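You operate a simulated robot arm through the tools that you are given. There is no shell and no other tool.

Carry out the task below with a simulated robot arm. There is one attempt and no reset: what you move stays moved.

JOB
Gauge both squares, then turn up the weaker lamp till they match.
Fine: lay the light gauge on each square of the copy board and put it back; the other dimmer stays; both lamps stay on, keep off the hot bulbs.

It is judged by the outcome, as a careful person would: the job done as asked, and still so three seconds after it is handed in. It fails if anything else is knocked over, pushed out of place, dropped, spilled or broken.

ROBOT AND FRAMES
A 7-joint arm with a three-finger gripper, fixed in place. Base frame: the origin is on the floor under the middle of its stand, x ahead of it, y to its left, z up; the work surface is at about z = 86.8. Lengths are in cm, angles in degrees, forces in N, time in s.
It reaches about 134.2 cm from its shoulder. Its first joint turns from -166.0 to 166.0 degrees. Payload 2.69 kg.
The TCP is the grasp point between the finger pads, 3 cm short of the fingertips. In the tool frame z runs along the fingers and y along their closing line. The gripper opens to 12.8 cm; its body begins 11.7 cm behind the TCP.
Orientation is that of the tool frame in the base frame, as a unit quaternion [w, x, y, z]. With the fingers straight down and closing along the base's y, the tool's x points along the base's -x, its y along +y and its z along -z.

CONTROLS
- The arm moves only by the tool arm_command. Its argument "deltas" is a list of rows, each a list of 6 numbers: the shift along the tool's x, y, z in m, then the turn, a rotation vector about the tool's x, y, z in degrees. In form: [[x, y, z, ax, ay, az], ...]. A call has 1 to 20 rows; each row shifts and turns the commanded pose from where the row before left it, along the tool's axes as they then stand. "grip" is the finger opening in m, from 0 to 0.128, set as the call begins (left out, the last holds). Each row takes 0.2 s and may step no farther than 5 cm and 8.6 degrees from the row before; otherwise, or with a gripper value out of range, the whole call is refused. A pose out of reach is approached as far as the arm can. The call stops where the force on the tool passes 40 N (or 10 N more than at its start, if that is more) or the arm is blocked; 0.2 s more then pass. Each finger travels about 12.7 cm/s and halts on what it meets, pressing with about 35 N; the grip force reading is that of the motor and also rises with nothing between the fingers. The clock runs only during rows and for 0.2 s after the last one: add rows that do not move to give the fingers time. The reply holds the time, the measured pose of the TCP, the force on the tool along the base axes, the opening and the grip force, in the units named above and with some noise, with the torque about the TCP (base axes, N m) and any sound that the robot's microphone picked up, and new pictures: "show" is both (left out), scene, wrist or none.
- Cameras (640 x 400 px; columns grow to the right, rows downward): "scene" is fixed at [5.01, -50.21, 159.41]; the picture's right is [0.78, -0.63, 0.00], its down [-0.26, -0.32, -0.91] and it looks along [0.57, 0.71, -0.42] (base axes); focal length 336 px, centre (320, 200). "wrist" rides on the gripper at [5.8, 5.4, -13.1] in the tool frame; the picture's right is [-0.68, 0.74, 0.00], its down [-0.62, -0.57, -0.55] and it looks along [-0.40, -0.37, 0.84] (tool axes); focal length 234 px, centre (320, 200). There is no depth. A picture from a camera that has moved, and an enlarged one, comes with that camera's place and axes in the base frame and with its lens.
- lift_body(by): moves the trunk up (or, below 0, down) by that many cm; the arm rides with it, the base frame stays. It gives what a move gives, with no picture.
- zoom(camera, box): a new picture of the part [left, top, right, bottom] of that camera's present view, enlarged. The clock stands still meanwhile.
- sign_off(): hands the job in; it is judged then, once.

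Nothing tells you positions but the pictures and the camera data. Unless the task says otherwise, let go and move clear before handing in.

The tools are called after "Call:" as a command line: name --pt "numbers of a row" for each row, then --argument value for the rest, lists and objects as JSON in quotes. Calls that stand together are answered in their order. arm_command: Moves the arm, as the interface text tells. Its arguments: {"type":"object","properties":{"deltas":{"type":"array","items":{"type":"array","items":{"type":"number"}}},"grip":{"type":"number"},"show":{"type":"string","enum":["both","scene","wrist","none"]}},"required":["deltas"]} The other tools are called the same way: lift_body (by) moves the trunk up or down; zoom (camera, box) takes an enlarged picture of a part of a camera's view; sign_off () hands the job in.

At the start:

```text
time_s: 0.0
ee_pos: [53.67, 44.65, 117.15]
orientation: [0.0, 0.0, 1.0, 0.0]
contact_force: [0.8, 0.9, -0.7]
wrist_torque: [0.0, 0.02, 0.04]
width: 12.82
finger_force: 0.0
trunk travel left (down, up): [-15.0, 20.0]
```

scene: 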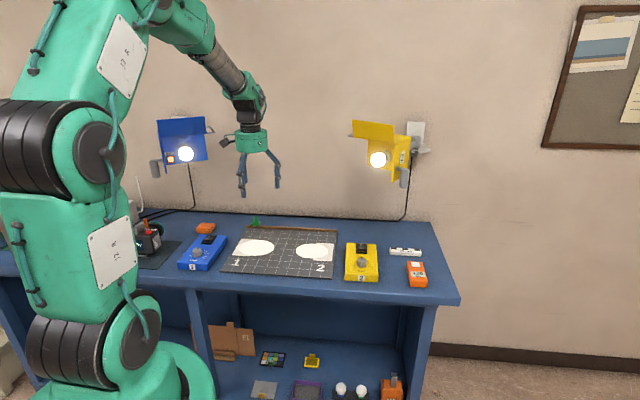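
wrist: 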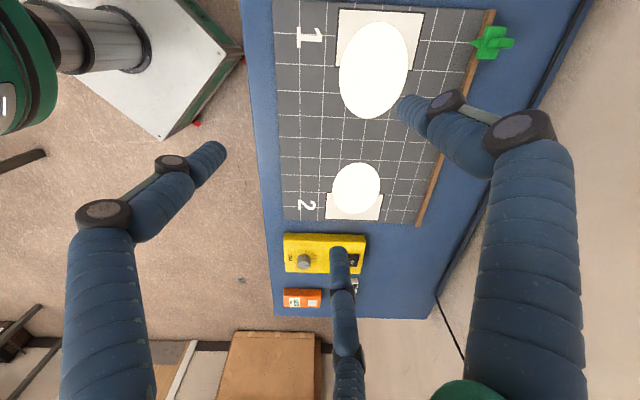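

I see a copy board with squares 1 and 2, a blue dimmer on the left, a yellow dimmer on the right, and orange objects that could be the light gauge. I'll zoom in before moving anything.

Call:
zoom --camera "scene" --box '[160, 200, 320, 300]'

Call:
zoom --camera "scene" --box '[300, 200, 460, 300]'

Call:
zoom --camera "scene" --box '[130, 100, 450, 300]'

Call:
zoom --camera "wrist" --box '[240, 200, 400, 320]'

```text
4.00 times, centred on (240, 250) of scene
camera zoom: at [5.01, -50.21, 159.41], right [0.78, -0.63, 0.0], down [-0.26, -0.32, -0.91], along [0.57, 0.71, -0.42], focal length 1346 px, centre (640, 0)
```

zoom: 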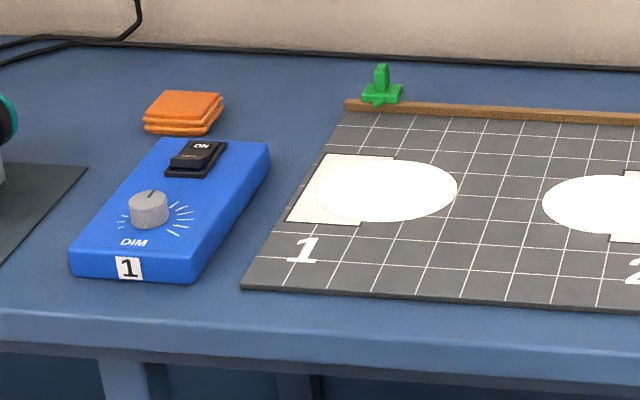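

```text
4.00 times, centred on (380, 250) of scene
camera zoom: at [5.01, -50.21, 159.41], right [0.78, -0.63, 0.0], down [-0.26, -0.32, -0.91], along [0.57, 0.71, -0.42], focal length 1346 px, centre (80, 0)
```

zoom: 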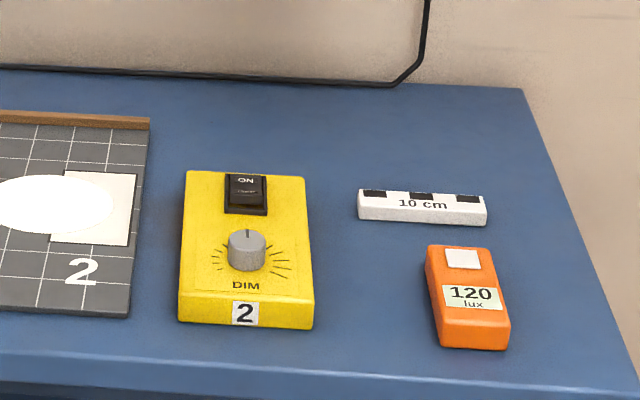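

```text
2.00 times, centred on (290, 200) of scene
camera zoom: at [5.01, -50.21, 159.41], right [0.78, -0.63, 0.0], down [-0.26, -0.32, -0.91], along [0.57, 0.71, -0.42], focal length 673 px, centre (380, 200)
```

zoom: 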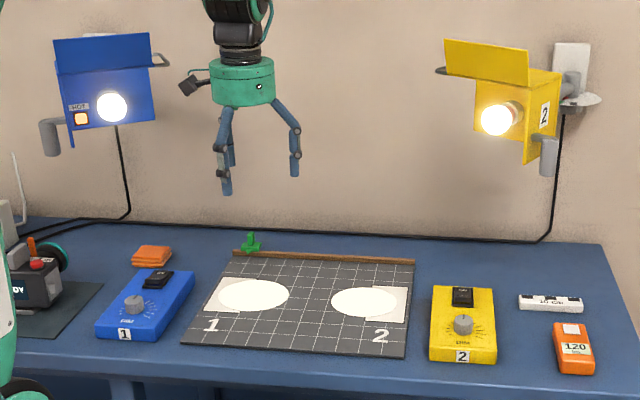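

```text
3.33 times, centred on (320, 260) of wrist
camera zoom: at [47.97, 50.0, 130.36], right [0.68, 0.74, 0.0], down [0.62, -0.57, 0.55], along [0.4, -0.37, -0.84], focal length 781 px, centre (320, 0)
```

zoom: 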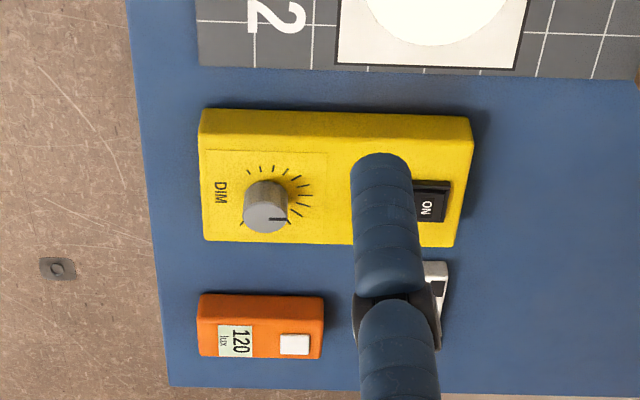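

The orange gauge (120 lux) sits at the right end of the table, about (90, 3). The yellow dimmer 2 is about (80, 22) and the blue dimmer 1 is left of the board. I'll partly close the fingers in free air to see how they move.

Call:
arm_command --pt "0 0 0 0 0 0" --pt "0 0 0 0 0 0" --pt "0 0 0 0 0 0" --grip 0.06 --show "both"

```text
time_s: 0.8
ee_pos: [53.66, 44.52, 117.24]
orientation: [0.0, 0.0, 1.0, 0.0]
contact_force: [-0.5, 0.5, 0.0]
wrist_torque: [0.04, 0.0, 0.0]
width: 6.02
finger_force: 0.1
trunk travel left (down, up): [-15.0, 20.0]
camera wrist: at [47.97, 50.0, 130.35], right [0.68, 0.74, 0.0], down [0.62, -0.57, 0.55], along [0.4, -0.37, -0.84], focal length 234 px, centre (320, 200)
```

scene: 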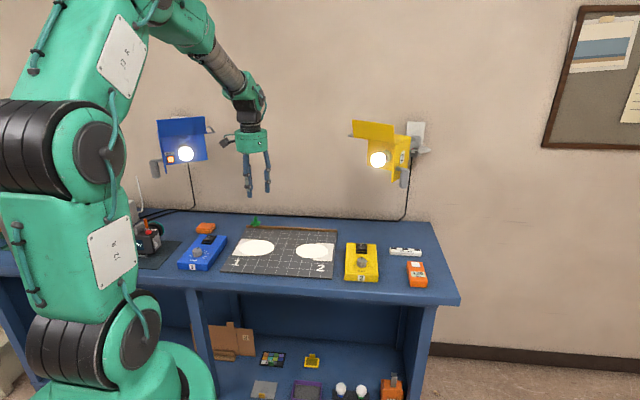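
wrist: 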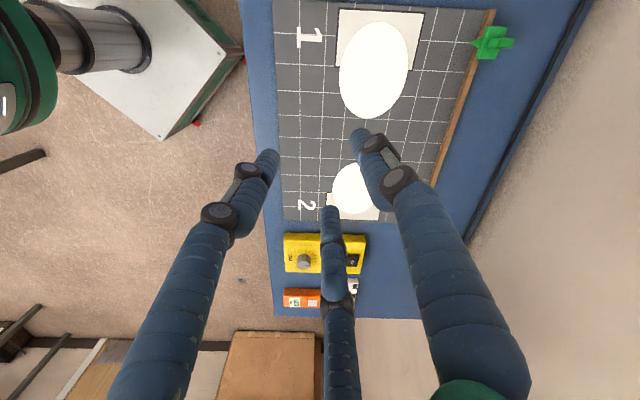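

The three fingers close towards the centre at 120° spacing. I'll move over toward the gauge at height, staying well clear of the lamps, and turn the hand so it lines up with the table, which runs at 45° to the base.

Call:
arm_command --pt "-0.03 -0.034 0 0 0 0" --pt "-0.03 -0.034 0 0 0 0" --pt "-0.03 -0.034 0 0 0 0" --pt "-0.03 -0.034 0 0 0 0" --pt "-0.03 -0.034 0 0 0 0" --pt "-0.03 -0.034 0 0 0 0" --pt "-0.03 -0.034 0 0 0 0" --pt "-0.03 -0.034 0 0 0 0" --pt "-0.03 -0.034 0 0 0 0" --pt "-0.03 -0.034 0 0 0 0" --pt "0 0 0 0 0 -7.5" --pt "0 0 0 0 0 -7.5" --pt "0 0 0 0 0 -7.5" --pt "0 0 0 0 0 -7.5" --pt "0 0 0 0 0 -7.5" --pt "0 0 0 0 0 -7.5" --grip 0.128 --show "both"

```text
time_s: 2.6
ee_pos: [77.21, 17.52, 117.25]
orientation: [-0.003, -0.001, 1.0, -0.001]
contact_force: [-16.3, -3.5, 2.0]
wrist_torque: [0.76, -2.94, 0.0]
width: 12.79
finger_force: 0.0
trunk travel left (down, up): [-15.0, 20.0]
stopped in row 9: the force on the tool passed its limit at 69 N (the readings are from after the stop); the commanded pose is now the measured one
camera wrist: at [71.55, 22.97, 130.4], right [0.68, 0.74, 0.0], down [0.62, -0.56, 0.55], along [0.4, -0.37, -0.84], focal length 234 px, centre (320, 200)
```

scene: 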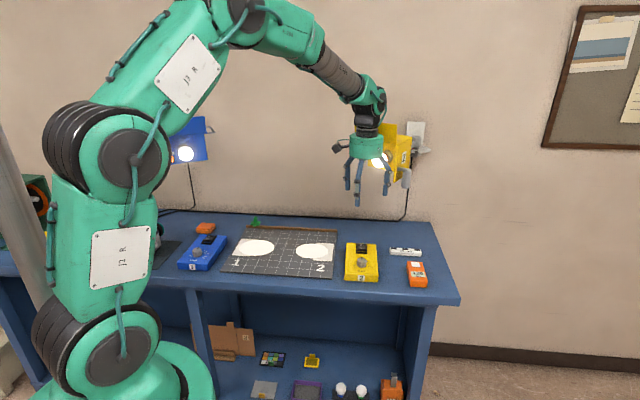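
wrist: 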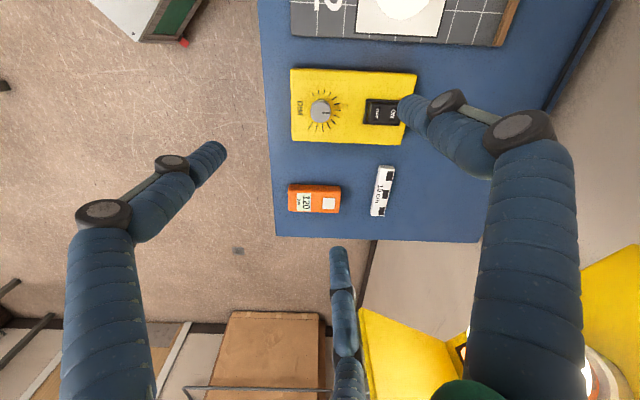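

The hand touched something near the yellow lamp sooner than I expected. I'll look closely before moving away.

Call:
zoom --camera "scene" --box '[320, 90, 440, 215]'

Call:
zoom --camera "wrist" --box '[320, 200, 640, 400]'

```text
3.20 times, centred on (380, 152) of scene
camera zoom: at [5.01, -50.21, 159.41], right [0.78, -0.63, 0.0], down [-0.26, -0.32, -0.91], along [0.57, 0.71, -0.42], focal length 1077 px, centre (128, 352)
```

zoom: 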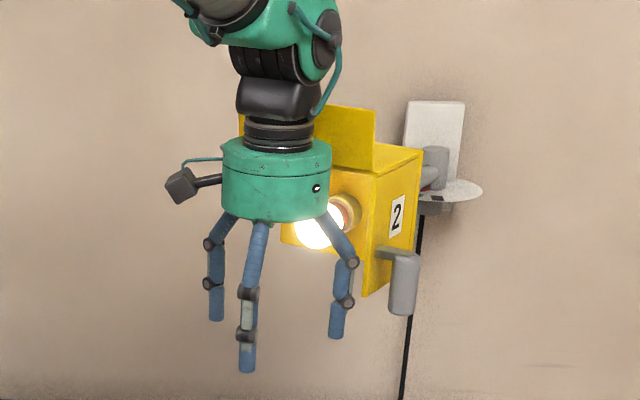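

```text
2.00 times, centred on (480, 300) of wrist
camera zoom: at [71.55, 22.97, 130.4], right [0.68, 0.74, 0.0], down [0.62, -0.56, 0.55], along [0.4, -0.37, -0.84], focal length 468 px, centre (0, 0)
```

zoom: 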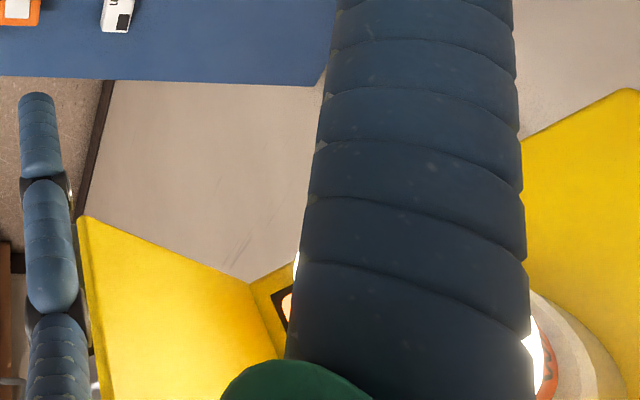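

The finger knuckle or hub is against the lamp's housing, not the bulb. I'll back straight out from the wall, then check that the lamp hasn't shifted.

Call:
arm_command --pt "0.01 -0.008 0 0 0 0" --pt "0.02 -0.015 0 0 0 0" --pt "0.028 -0.028 0 0 0 0" --pt "0.028 -0.028 0 0 0 0" --pt "0.028 -0.028 0 0 0 0" --pt "0.028 -0.028 0 0 0 0" --show "both"

Call:
zoom --camera "scene" --box '[130, 100, 450, 300]'

```text
time_s: 4.0
ee_pos: [63.23, 3.98, 117.1]
orientation: [-0.002, 0.0, 1.0, -0.001]
contact_force: [1.1, -0.4, 0.0]
wrist_torque: [-0.01, 0.05, 0.01]
width: 12.81
finger_force: 0.1
trunk travel left (down, up): [-15.0, 20.0]
camera wrist: at [57.61, 9.42, 130.32], right [0.68, 0.74, 0.0], down [0.62, -0.56, 0.55], along [0.4, -0.37, -0.84], focal length 234 px, centre (320, 200)
```

scene: 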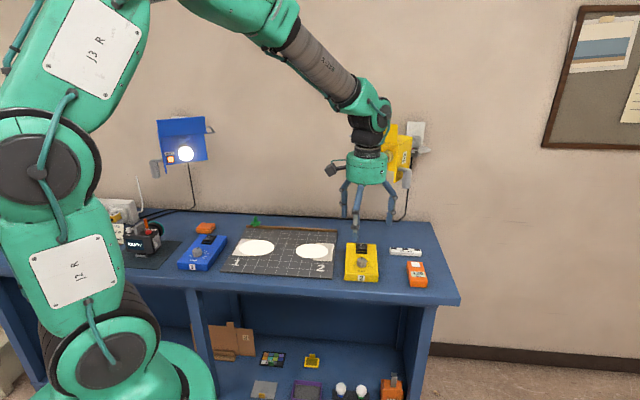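
wrist: 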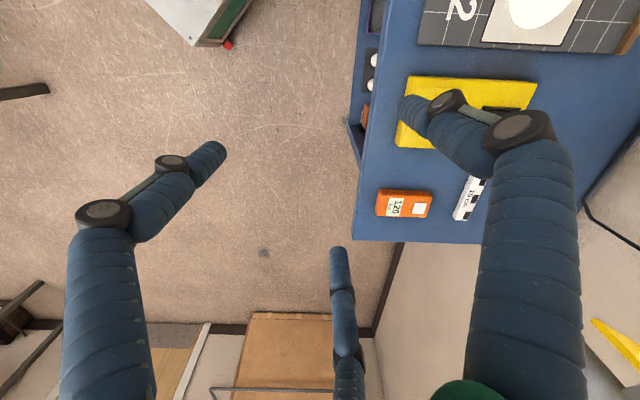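

```text
2.00 times, centred on (290, 200) of scene
camera zoom: at [5.01, -50.21, 159.41], right [0.78, -0.63, 0.0], down [-0.26, -0.32, -0.91], along [0.57, 0.71, -0.42], focal length 673 px, centre (380, 200)
```

zoom: 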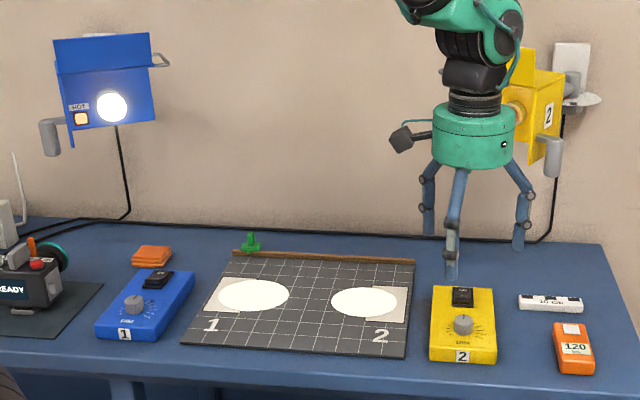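

Call:
zoom --camera "scene" --box '[160, 200, 320, 300]'

Call:
zoom --camera "scene" --box '[300, 200, 460, 300]'

Call:
zoom --camera "scene" --box '[340, 100, 440, 200]'

```text
4.00 times, centred on (240, 250) of scene
camera zoom: at [5.01, -50.21, 159.41], right [0.78, -0.63, 0.0], down [-0.26, -0.32, -0.91], along [0.57, 0.71, -0.42], focal length 1346 px, centre (640, 0)
```

zoom: 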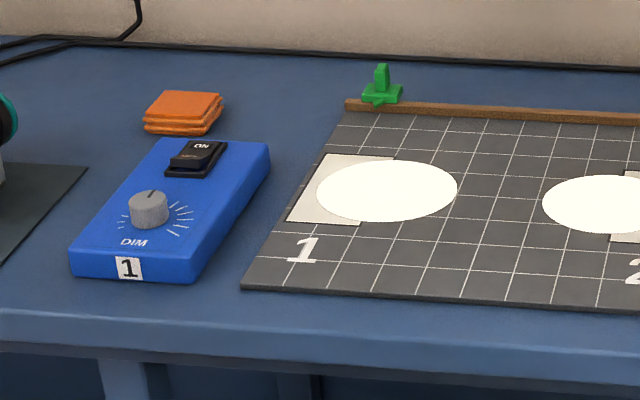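

```text
4.00 times, centred on (380, 250) of scene
camera zoom: at [5.01, -50.21, 159.41], right [0.78, -0.63, 0.0], down [-0.26, -0.32, -0.91], along [0.57, 0.71, -0.42], focal length 1346 px, centre (80, 0)
```

zoom: 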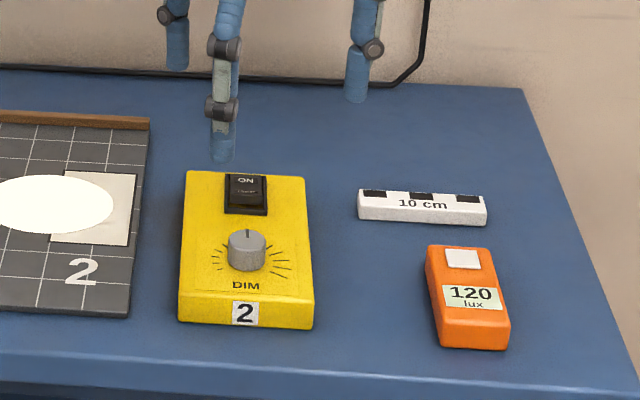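

```text
4.00 times, centred on (390, 150) of scene
camera zoom: at [5.01, -50.21, 159.41], right [0.78, -0.63, 0.0], down [-0.26, -0.32, -0.91], along [0.57, 0.71, -0.42], focal length 1346 px, centre (40, 400)
```

zoom: 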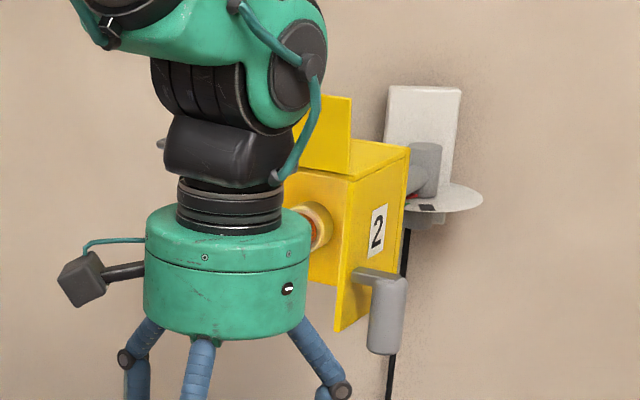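

The board spots haven't changed and the yellow lamp looks to be where it was, with any shift too small to tell. The lamps reach about 30 cm out from the wall at z≈115–135, so I'll stay in front of them. Next I'll slide right along the front, turn the hand 45°, and come down low before reaching the gauge at about (90.2, 3.7).

Call:
arm_command --pt "-0.029 -0.029 0 0 0 0" --pt "-0.029 -0.029 0 0 0 0" --pt "-0.029 -0.029 0 0 0 0" --pt "-0.029 -0.029 0 0 0 0" --pt "-0.029 -0.029 0 0 0 0" --pt "0 0 0 0 0 -7.5" --pt "0 0 0 0 0 -7.5" --pt "0 0 0 0 0 -7.5" --pt "0 0 0 0 0 -7.5" --pt "0 0 0 0 0 -7.5" --pt "0 0 0 0 0 -7.5" --pt "0 0 0.03 0 0 0" --pt "0 0 0.03 0 0 0" --pt "0 0 0.03 0 0 0" --show "both"

Call:
zoom --camera "scene" --box '[340, 100, 440, 200]'

Call:
zoom --camera "scene" --box '[130, 100, 450, 300]'

```text
time_s: 7.0
ee_pos: [77.78, -10.5, 108.24]
orientation: [-0.002, -0.384, 0.923, 0.0]
contact_force: [0.1, 0.2, 0.8]
wrist_torque: [-0.03, -0.02, 0.02]
width: 12.78
finger_force: 0.1
trunk travel left (down, up): [-15.0, 20.0]
camera wrist: at [70.02, -10.88, 121.41], right [-0.04, 1.0, 0.0], down [0.84, 0.04, 0.55], along [0.55, 0.02, -0.84], focal length 234 px, centre (320, 200)
```

scene: 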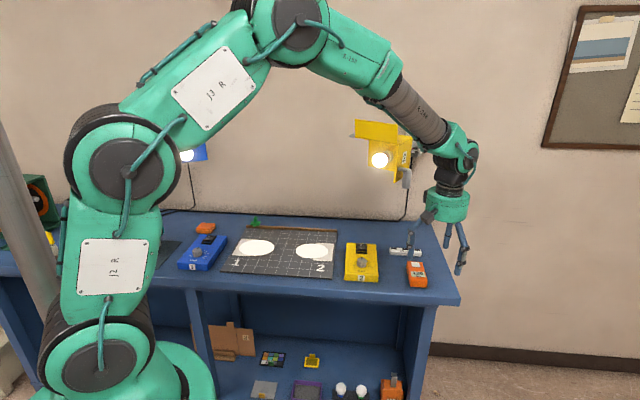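
wrist: 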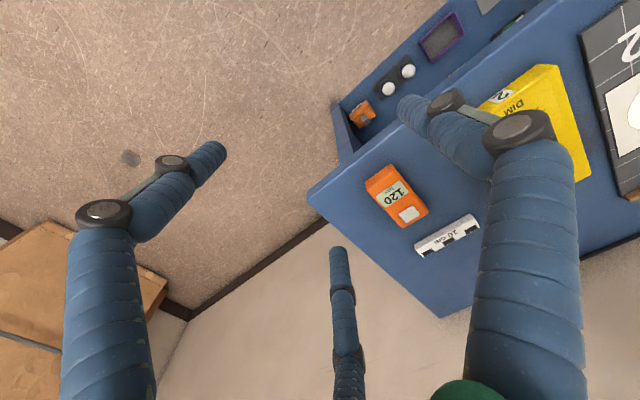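

```text
4.00 times, centred on (390, 150) of scene
camera zoom: at [5.01, -50.21, 159.41], right [0.78, -0.63, 0.0], down [-0.26, -0.32, -0.91], along [0.57, 0.71, -0.42], focal length 1346 px, centre (40, 400)
```

zoom: 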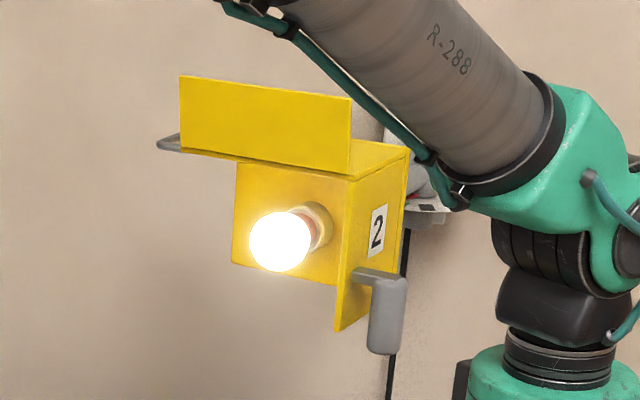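

```text
2.00 times, centred on (290, 200) of scene
camera zoom: at [5.01, -50.21, 159.41], right [0.78, -0.63, 0.0], down [-0.26, -0.32, -0.91], along [0.57, 0.71, -0.42], focal length 673 px, centre (380, 200)
```

zoom: 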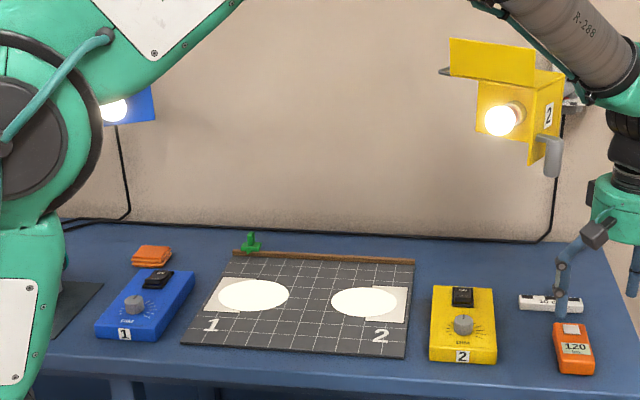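

The gauge is now clearly in the wrist view. I'll advance part of the way at a lower height and look again.

Call:
arm_command --pt "0 0 0.03 0 0 0" --pt "0 0 0.03 0 0 0" --pt "-0.03 0 0 0 0 0" --pt "-0.03 0 0 0 0 0" --pt "-0.03 0 0 0 0 0" --pt "-0.03 0 0 0 0 0" --show "both"

Call:
zoom --camera "wrist" --box '[220, 120, 420, 245]'

Call:
zoom --camera "scene" --box '[360, 200, 480, 300]'

```text
time_s: 8.4
ee_pos: [85.98, -1.97, 102.07]
orientation: [-0.003, -0.382, 0.924, 0.001]
contact_force: [0.4, -0.5, -0.4]
wrist_torque: [0.03, 0.04, -0.01]
width: 12.79
finger_force: 0.0
trunk travel left (down, up): [-15.0, 20.0]
camera wrist: at [78.37, -2.34, 115.25], right [-0.04, 1.0, 0.0], down [0.84, 0.04, 0.54], along [0.54, 0.02, -0.84], focal length 234 px, centre (320, 200)
```

scene: 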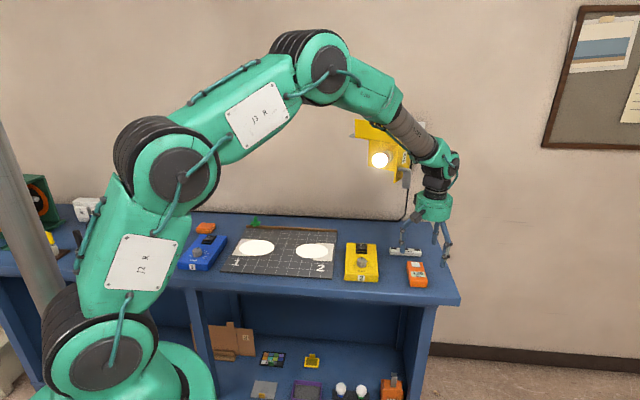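
wrist: 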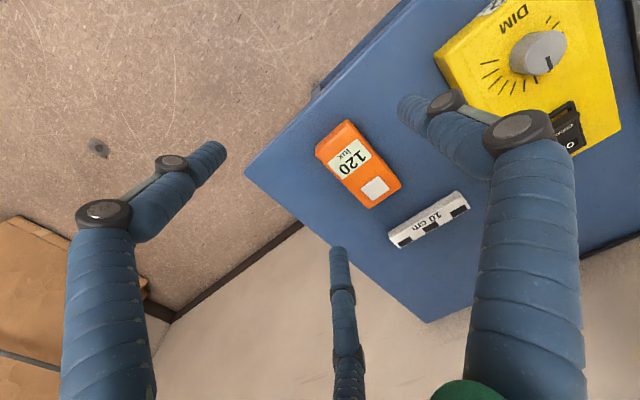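

```text
3.20 times, centred on (320, 182) of wrist
camera zoom: at [78.37, -2.34, 115.25], right [-0.04, 1.0, 0.0], down [0.84, 0.04, 0.54], along [0.54, 0.02, -0.84], focal length 749 px, centre (320, 256)
```

zoom: 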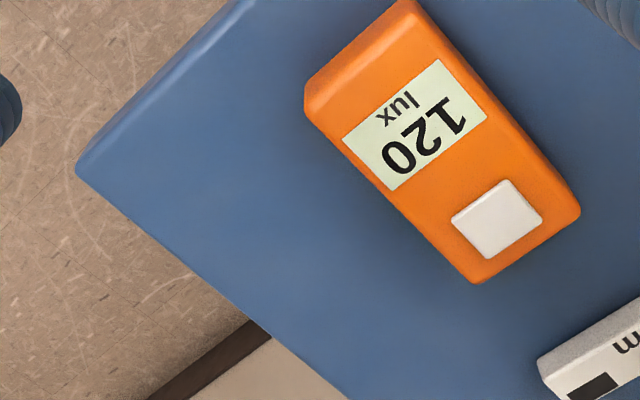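

```text
4.00 times, centred on (420, 250) of scene
camera zoom: at [5.01, -50.21, 159.41], right [0.78, -0.63, 0.0], down [-0.26, -0.32, -0.91], along [0.57, 0.71, -0.42], focal length 1346 px, centre (-80, 0)
```

zoom: 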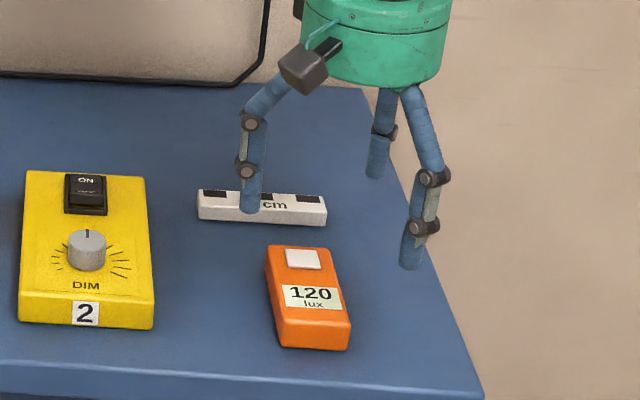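

The gauge body runs about 10.6 × 5.1 cm along the table depth, centred near d=66.3, w=62.0 in table axes (depth from the base, and rightwards). I'll move over it with the single finger on its left and two on its right, and come down to just above grasp height.

Call:
arm_command --pt "-0.035 -0.005 0 0 0 0" --pt "-0.034 -0.0046 0 0 0 0" --pt "0 0 0.03 0 0 0" --pt "0 0 0.03 0 0 0" --pt "0 0 0.02 0 0 0" --grip 0.122 --show "both"

Call:
zoom --camera "scene" --box '[360, 200, 480, 300]'

```text
time_s: 9.6
ee_pos: [91.75, 2.05, 93.96]
orientation: [-0.002, -0.382, 0.924, 0.001]
contact_force: [1.0, 0.5, 0.5]
wrist_torque: [0.0, 0.03, 0.02]
width: 12.2
finger_force: 0.0
trunk travel left (down, up): [-15.0, 20.0]
camera wrist: at [84.06, 1.78, 107.22], right [-0.04, 1.0, 0.0], down [0.84, 0.04, 0.55], along [0.54, 0.02, -0.84], focal length 234 px, centre (320, 200)
```

scene: 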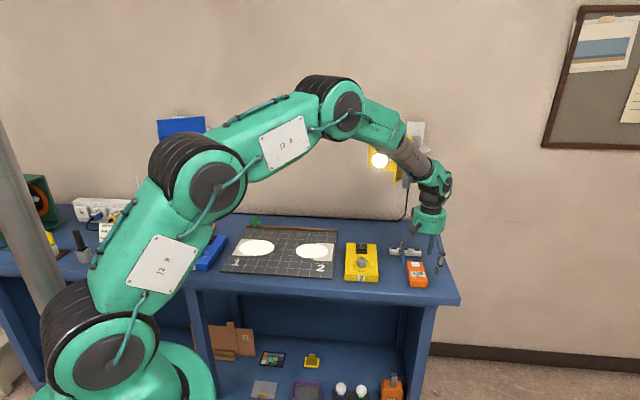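
wrist: 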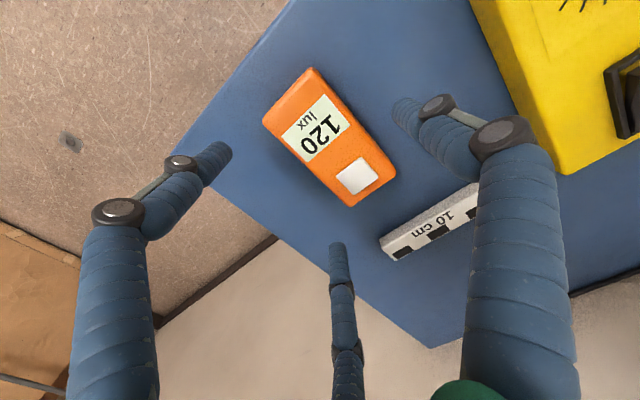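

```text
4.00 times, centred on (420, 250) of scene
camera zoom: at [5.01, -50.21, 159.41], right [0.78, -0.63, 0.0], down [-0.26, -0.32, -0.91], along [0.57, 0.71, -0.42], focal length 1346 px, centre (-80, 0)
```

zoom: 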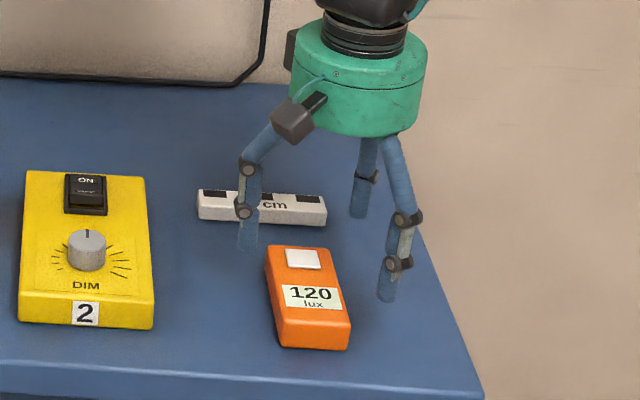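

The fingers straddle the gauge nicely. I'll shift 0.3 cm left, go down to just above the table, and close gently in stages.

Call:
arm_command --pt "0 0.003 0.012 0 0 0" --pt "0 0 0.012 0 0 0" --pt "0 0 0.009 0 0 0" --pt "0 0 0 0 0 0" --show "both"

Call:
zoom --camera "scene" --box '[370, 220, 470, 300]'

```text
time_s: 10.6
ee_pos: [91.5, 2.3, 90.8]
orientation: [-0.002, -0.382, 0.924, 0.0]
contact_force: [0.1, 1.1, 0.4]
wrist_torque: [0.0, 0.0, 0.03]
width: 12.19
finger_force: 0.1
trunk travel left (down, up): [-15.0, 20.0]
camera wrist: at [83.77, 2.0, 103.97], right [-0.04, 1.0, 0.0], down [0.84, 0.04, 0.55], along [0.54, 0.02, -0.84], focal length 234 px, centre (320, 200)
```

scene: 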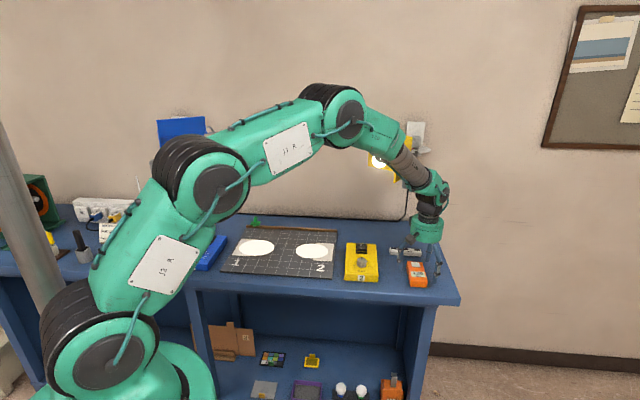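
wrist: 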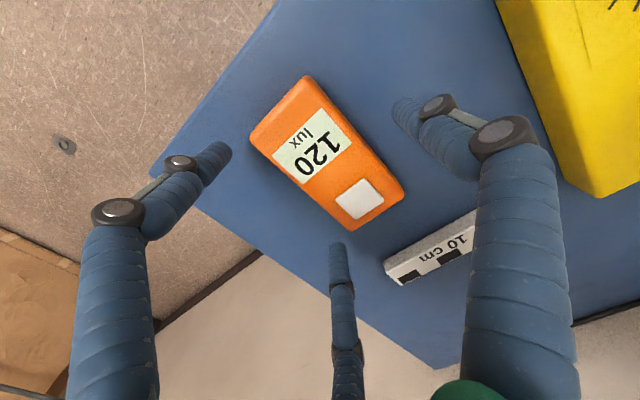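

```text
5.00 times, centred on (420, 260) of scene
camera zoom: at [5.01, -50.21, 159.41], right [0.78, -0.63, 0.0], down [-0.26, -0.32, -0.91], along [0.57, 0.71, -0.42], focal length 1682 px, centre (-180, -100)
```

zoom: 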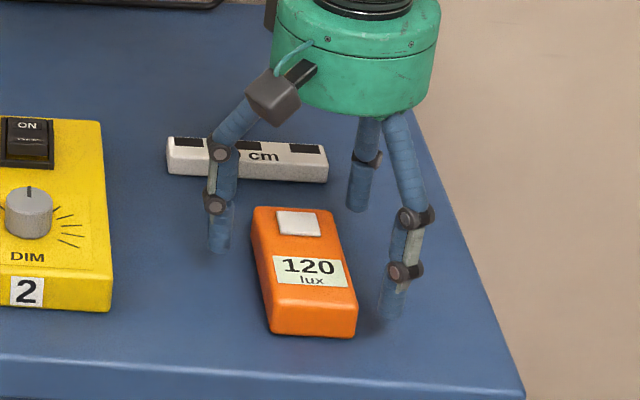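

Call:
arm_command --pt "0.002 0 0.004 0 0 0" --pt "0 0 0 0 0 0" --pt "0 0 0 0 0 0" --grip 0.088 --show "both"

Call:
zoom --camera "scene" --box '[370, 220, 470, 300]'

```text
time_s: 11.4
ee_pos: [91.28, 2.19, 90.45]
orientation: [-0.002, -0.382, 0.924, 0.0]
contact_force: [0.0, 0.2, -0.2]
wrist_torque: [-0.02, -0.01, -0.03]
width: 8.8
finger_force: 0.2
trunk travel left (down, up): [-15.0, 20.0]
camera wrist: at [83.61, 1.86, 103.59], right [-0.04, 1.0, 0.0], down [0.84, 0.04, 0.55], along [0.54, 0.02, -0.84], focal length 234 px, centre (320, 200)
```

scene: 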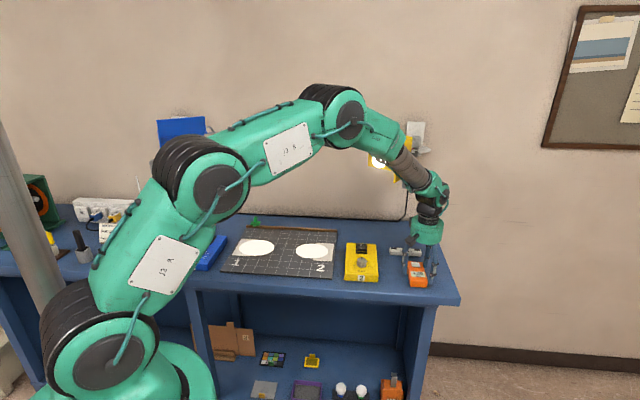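
wrist: 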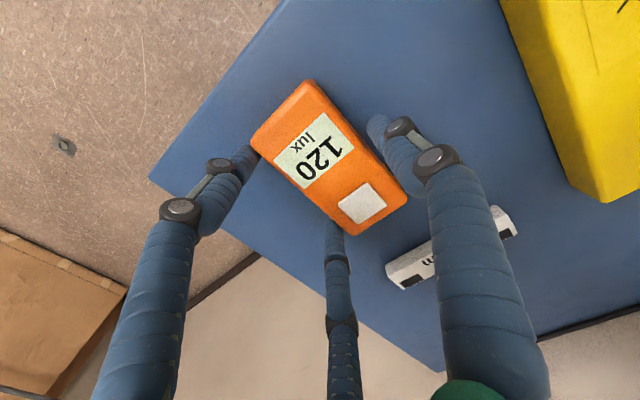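

```text
5.00 times, centred on (420, 260) of scene
camera zoom: at [5.01, -50.21, 159.41], right [0.78, -0.63, 0.0], down [-0.26, -0.32, -0.91], along [0.57, 0.71, -0.42], focal length 1682 px, centre (-180, -100)
```

zoom: 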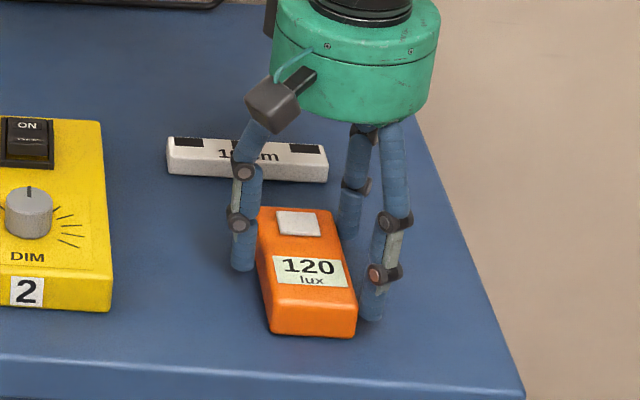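

All three fingers are alongside the gauge without moving it. Now I'll close onto it.

Call:
arm_command --pt "0 0 0 0 0 0" --pt "0 0 0 0 0 0" --pt "0 0 0 0 0 0" --grip 0.06 --show "both"

Call:
zoom --camera "scene" --box '[370, 220, 470, 300]'

```text
time_s: 12.2
ee_pos: [91.37, 2.19, 90.47]
orientation: [-0.002, -0.382, 0.924, 0.001]
contact_force: [-0.3, 1.5, 3.5]
wrist_torque: [0.12, 0.08, -0.02]
width: 7.83
finger_force: 35.5
trunk travel left (down, up): [-15.0, 20.0]
camera wrist: at [83.61, 1.86, 103.62], right [-0.04, 1.0, 0.0], down [0.84, 0.04, 0.55], along [0.55, 0.02, -0.84], focal length 234 px, centre (320, 200)
```

scene: 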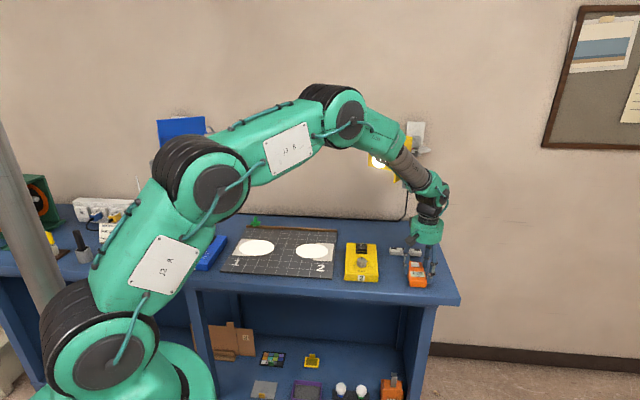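
wrist: 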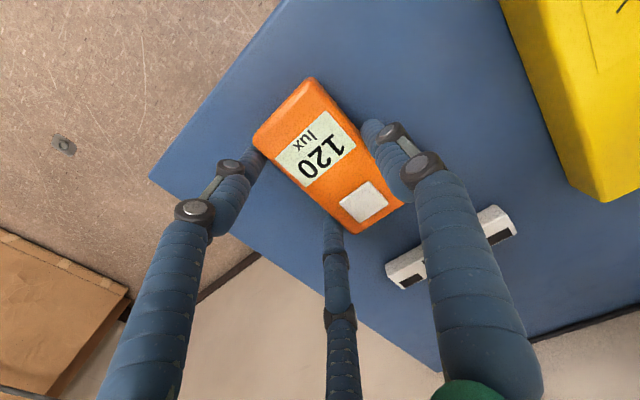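

```text
5.00 times, centred on (420, 260) of scene
camera zoom: at [5.01, -50.21, 159.41], right [0.78, -0.63, 0.0], down [-0.26, -0.32, -0.91], along [0.57, 0.71, -0.42], focal length 1682 px, centre (-180, -100)
```

zoom: 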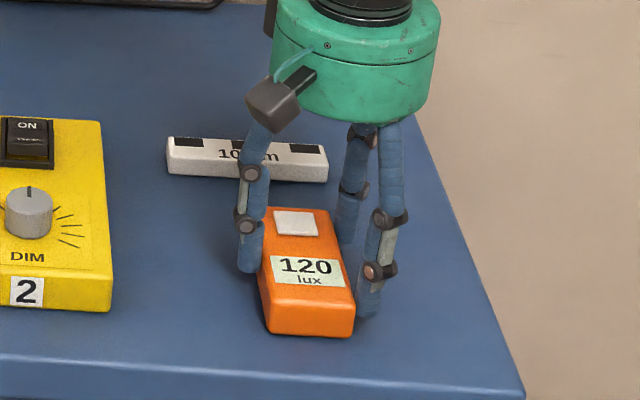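

The gauge is gripped (width 7.8 cm, 35 N). Its home grasp pose is TCP (91.3, 2.2, 90.5). I'll lift gently, back out to the front, and look at it in the hand.

Call:
arm_command --pt "0 0 -0.01 0 0 0" --pt "0 0 -0.02 0 0 0" --pt "0 0 -0.03 0 0 0" --pt "0 0 -0.035 0 0 0" --pt "0.03 0 0 0 0 0" --pt "0.035 0 0 0 0 0" --pt "0.035 0 0 0 0 0" --pt "0.035 0 0 0 0 0" --pt "0.025 0 0 0 0 0" --show "both"

Call:
zoom --camera "scene" --box '[370, 200, 490, 320]'

```text
time_s: 14.2
ee_pos: [79.98, -9.03, 100.03]
orientation: [-0.002, -0.383, 0.924, 0.001]
contact_force: [0.1, 0.0, -1.4]
wrist_torque: [-0.03, -0.02, -0.03]
width: 7.85
finger_force: 34.6
trunk travel left (down, up): [-15.0, 20.0]
camera wrist: at [72.31, -9.37, 113.19], right [-0.04, 1.0, 0.0], down [0.84, 0.04, 0.55], along [0.54, 0.02, -0.84], focal length 234 px, centre (320, 200)
```

scene: 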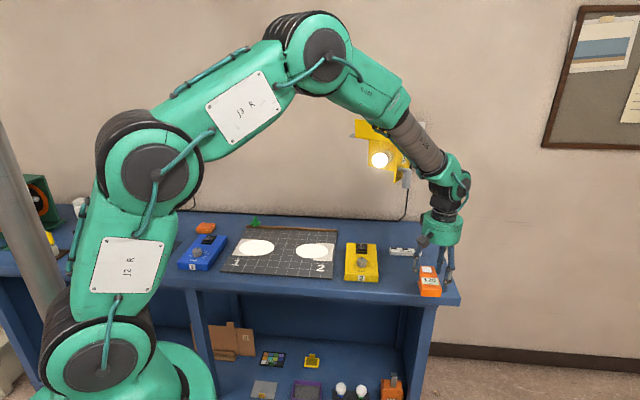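
wrist: 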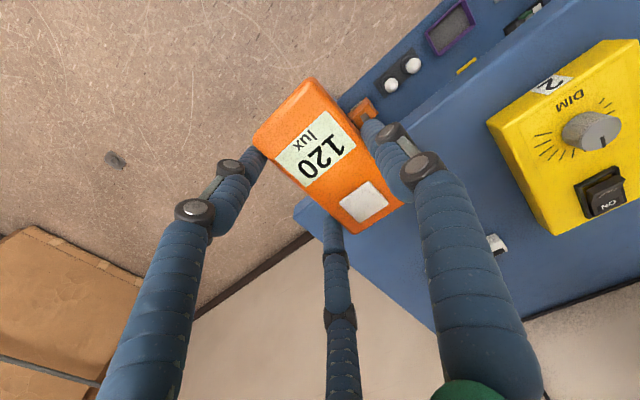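

```text
3.33 times, centred on (430, 260) of scene
camera zoom: at [5.01, -50.21, 159.41], right [0.78, -0.63, 0.0], down [-0.26, -0.32, -0.91], along [0.57, 0.71, -0.42], focal length 1122 px, centre (-47, 0)
```

zoom: 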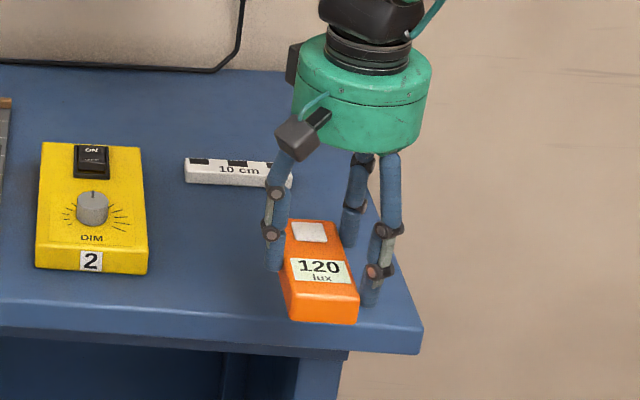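

The gauge is secure and level. I'll slide left along the front edge, clear of the yellow dimmer, to a point in front of square 2.

Call:
arm_command --pt "0 0.03 0 0 0 0" --pt "0 0.0375 0 0 0 0" --pt "0 0.0375 0 0 0 0" --pt "0 0.0375 0 0 0 0" --pt "0 0.0375 0 0 0 0" --pt "0 0.0375 0 0 0 0" --pt "0 0.0375 0 0 0 0" --pt "0 0.0375 0 0 0 0" --pt "0 0.03 0 0 0 0" --pt "0 0.0145 0 0 0 0" --show "both"

Call:
zoom --camera "scene" --box '[260, 100, 440, 300]'

```text
time_s: 16.4
ee_pos: [56.12, 14.64, 99.92]
orientation: [-0.002, -0.383, 0.924, 0.0]
contact_force: [0.3, 0.0, -1.0]
wrist_torque: [0.01, -0.03, 0.0]
width: 7.84
finger_force: 34.6
trunk travel left (down, up): [-15.0, 20.0]
camera wrist: at [48.43, 14.38, 113.19], right [-0.04, 1.0, 0.0], down [0.84, 0.04, 0.54], along [0.54, 0.02, -0.84], focal length 234 px, centre (320, 200)
```

scene: 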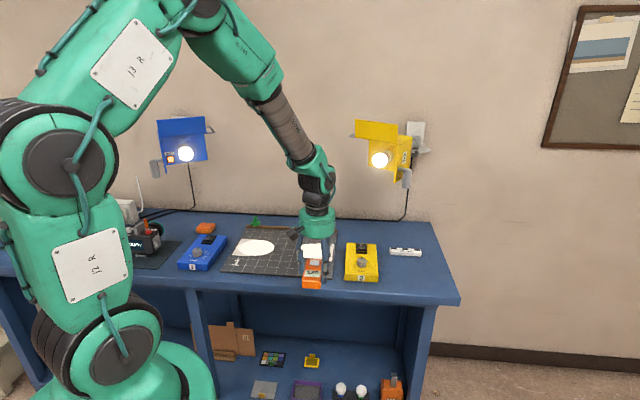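
wrist: 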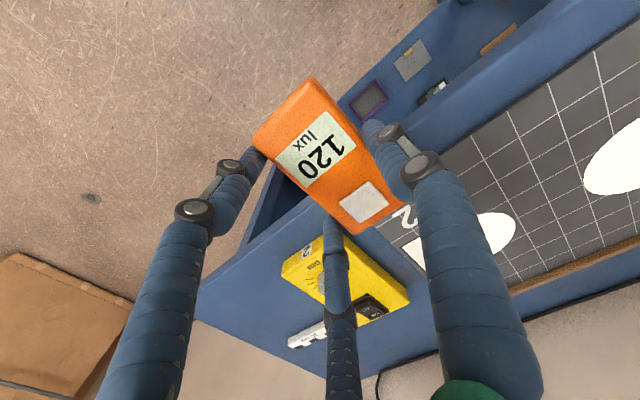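

```text
2.00 times, centred on (350, 200) of scene
camera zoom: at [5.01, -50.21, 159.41], right [0.78, -0.63, 0.0], down [-0.26, -0.32, -0.91], along [0.57, 0.71, -0.42], focal length 673 px, centre (260, 200)
```

zoom: 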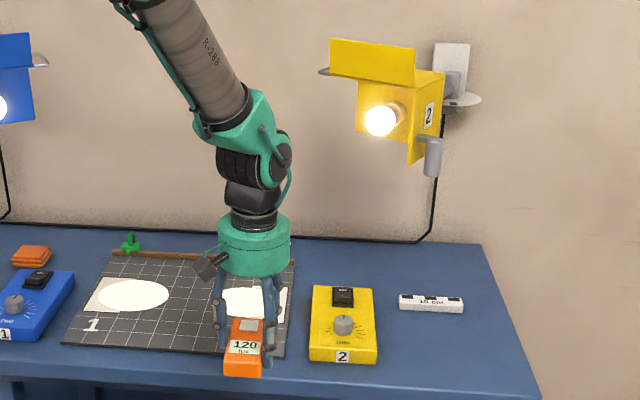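

The gauge is held in front of square 2 and the wrist has room beside the yellow lamp. I'll lower a little and move in over the card, stopping short to check alignment.

Call:
arm_command --pt "0 0 0.02 0 0 0" --pt "0 0 0.02 0 0 0" --pt "-0.03 0 0 0 0 0" --pt "-0.035 0 0 0 0 0" --pt "-0.035 0 0 0 0 0" --pt "-0.035 0 0 0 0 0" --pt "-0.035 0 0 0 0 0" --pt "-0.03 -0.004 0 0 0 0" --show "both"

Call:
zoom --camera "scene" --box '[220, 200, 380, 300]'

Call:
zoom --camera "scene" --box '[260, 100, 440, 300]'

```text
time_s: 18.2
ee_pos: [70.68, 28.61, 95.96]
orientation: [-0.002, -0.382, 0.924, -0.001]
contact_force: [0.8, 0.4, -1.5]
wrist_torque: [-0.01, -0.03, 0.01]
width: 7.81
finger_force: 35.0
trunk travel left (down, up): [-15.0, 20.0]
camera wrist: at [62.9, 28.27, 109.16], right [-0.04, 1.0, 0.0], down [0.84, 0.04, 0.54], along [0.54, 0.02, -0.84], focal length 234 px, centre (320, 200)
```

scene: 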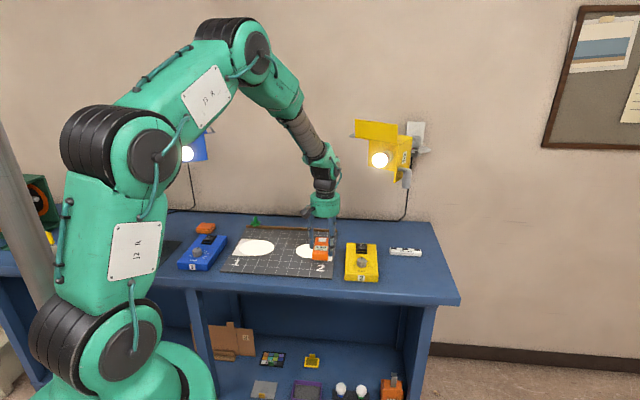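
wrist: 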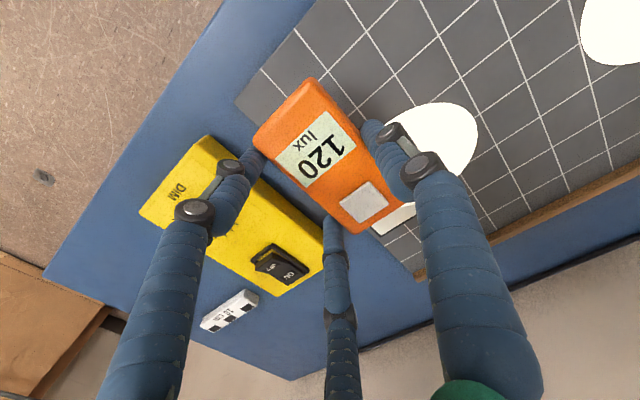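

```text
4.00 times, centred on (300, 250) of scene
camera zoom: at [5.01, -50.21, 159.41], right [0.78, -0.63, 0.0], down [-0.26, -0.32, -0.91], along [0.57, 0.71, -0.42], focal length 1346 px, centre (400, 0)
```

zoom: 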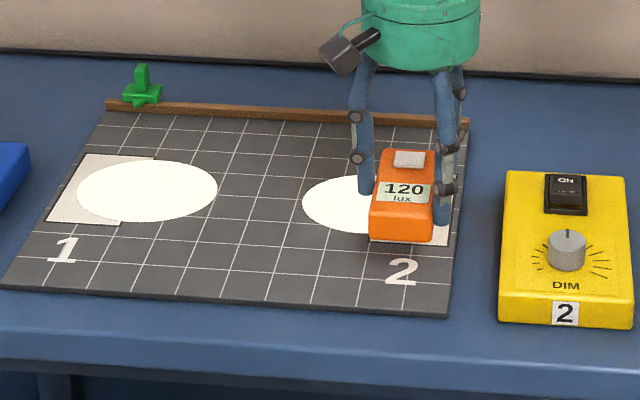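

```text
2.00 times, centred on (350, 200) of scene
camera zoom: at [5.01, -50.21, 159.41], right [0.78, -0.63, 0.0], down [-0.26, -0.32, -0.91], along [0.57, 0.71, -0.42], focal length 673 px, centre (260, 200)
```

zoom: 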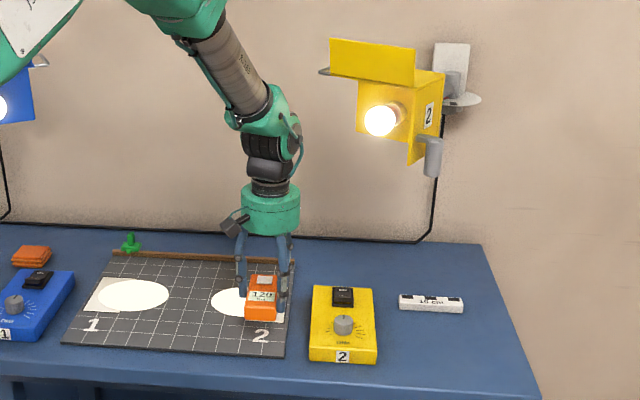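

The gauge is about 7 cm short of the centre of card 2. I'll move in, come down close to the board, and check the reading and position.

Call:
arm_command --pt "-0.03 -0.001 0.005 0 0 0" --pt "-0.03 -0.001 0.01 0 0 0" --pt "-0.011 -0.001 0.015 0 0 0" --pt "0 0 0.008 0 0 0" --pt "0 0 0 0 0 0" --show "both"

Call:
zoom --camera "scene" --box '[260, 210, 380, 285]'

Call:
zoom --camera "scene" --box '[260, 100, 440, 300]'

```text
time_s: 19.4
ee_pos: [75.79, 33.47, 92.13]
orientation: [-0.001, -0.383, 0.924, 0.0]
contact_force: [-0.5, -0.5, -1.2]
wrist_torque: [-0.03, -0.01, -0.03]
width: 7.85
finger_force: 34.7
trunk travel left (down, up): [-15.0, 20.0]
camera wrist: at [68.11, 33.09, 105.31], right [-0.04, 1.0, 0.0], down [0.84, 0.04, 0.55], along [0.54, 0.02, -0.84], focal length 234 px, centre (320, 200)
```

scene: 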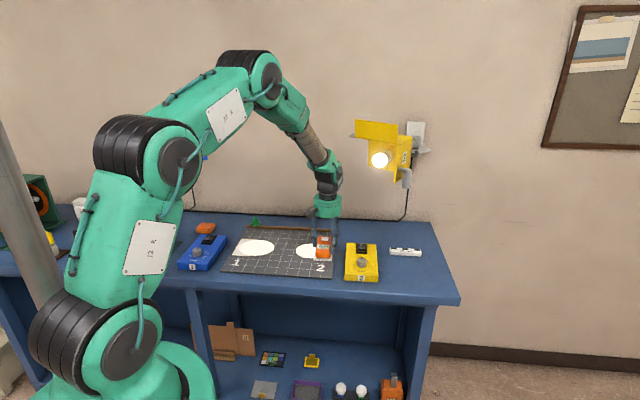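
wrist: 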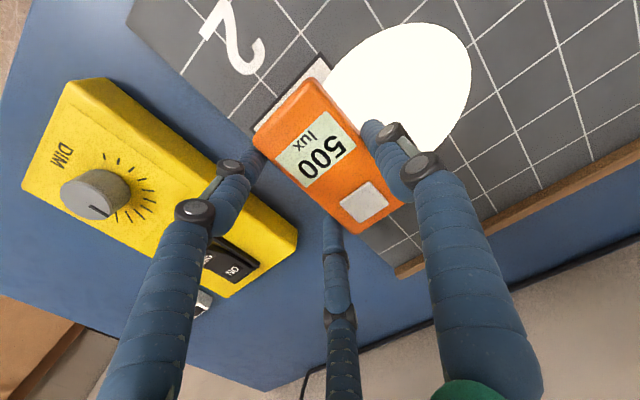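

```text
5.33 times, centred on (320, 248) of scene
camera zoom: at [5.01, -50.21, 159.41], right [0.78, -0.63, 0.0], down [-0.26, -0.32, -0.91], along [0.57, 0.71, -0.42], focal length 1794 px, centre (320, -53)
```

zoom: 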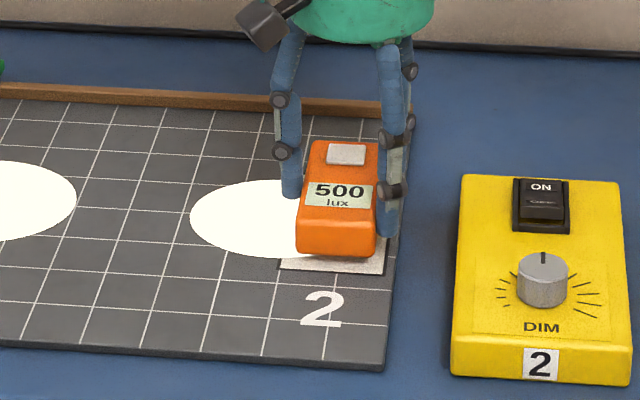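

```text
2.00 times, centred on (350, 200) of scene
camera zoom: at [5.01, -50.21, 159.41], right [0.78, -0.63, 0.0], down [-0.26, -0.32, -0.91], along [0.57, 0.71, -0.42], focal length 673 px, centre (260, 200)
```

zoom: 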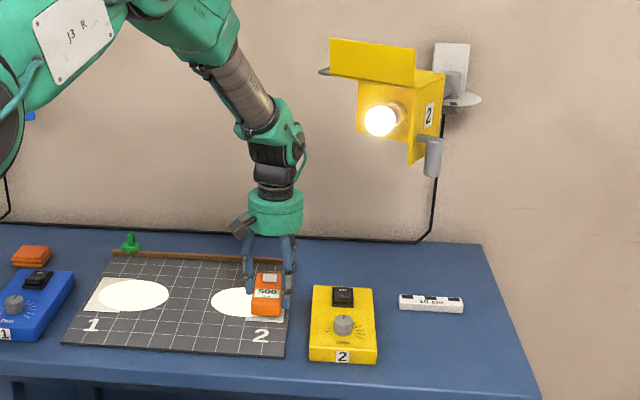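

On square 2 the gauge reads 500 lux and sits well centred on the card. I'll lower it onto the board in small steps until I feel contact.

Call:
arm_command --pt "0 0 0.002 0 0 0" --pt "0 0 0.002 0 0 0" --pt "0 0 0.002 0 0 0" --pt "0 0 0 0 0 0" --show "none"

```text
time_s: 20.4
ee_pos: [75.84, 33.33, 91.61]
orientation: [-0.002, -0.383, 0.924, 0.0]
contact_force: [-0.4, -0.3, -1.6]
wrist_torque: [-0.03, -0.02, 0.0]
width: 7.83
finger_force: 35.3
trunk travel left (down, up): [-15.0, 20.0]
```

Call:
arm_command --pt "0 0 0.002 0 0 0" --pt "0 0 0.002 0 0 0" --pt "0 0 0 0 0 0" --show "none"

```text
time_s: 21.2
ee_pos: [75.75, 33.29, 91.29]
orientation: [-0.001, -0.382, 0.924, 0.0]
contact_force: [-1.7, -2.0, 7.0]
wrist_torque: [-0.04, 0.53, 0.08]
width: 7.85
finger_force: 35.2
trunk travel left (down, up): [-15.0, 20.0]
```

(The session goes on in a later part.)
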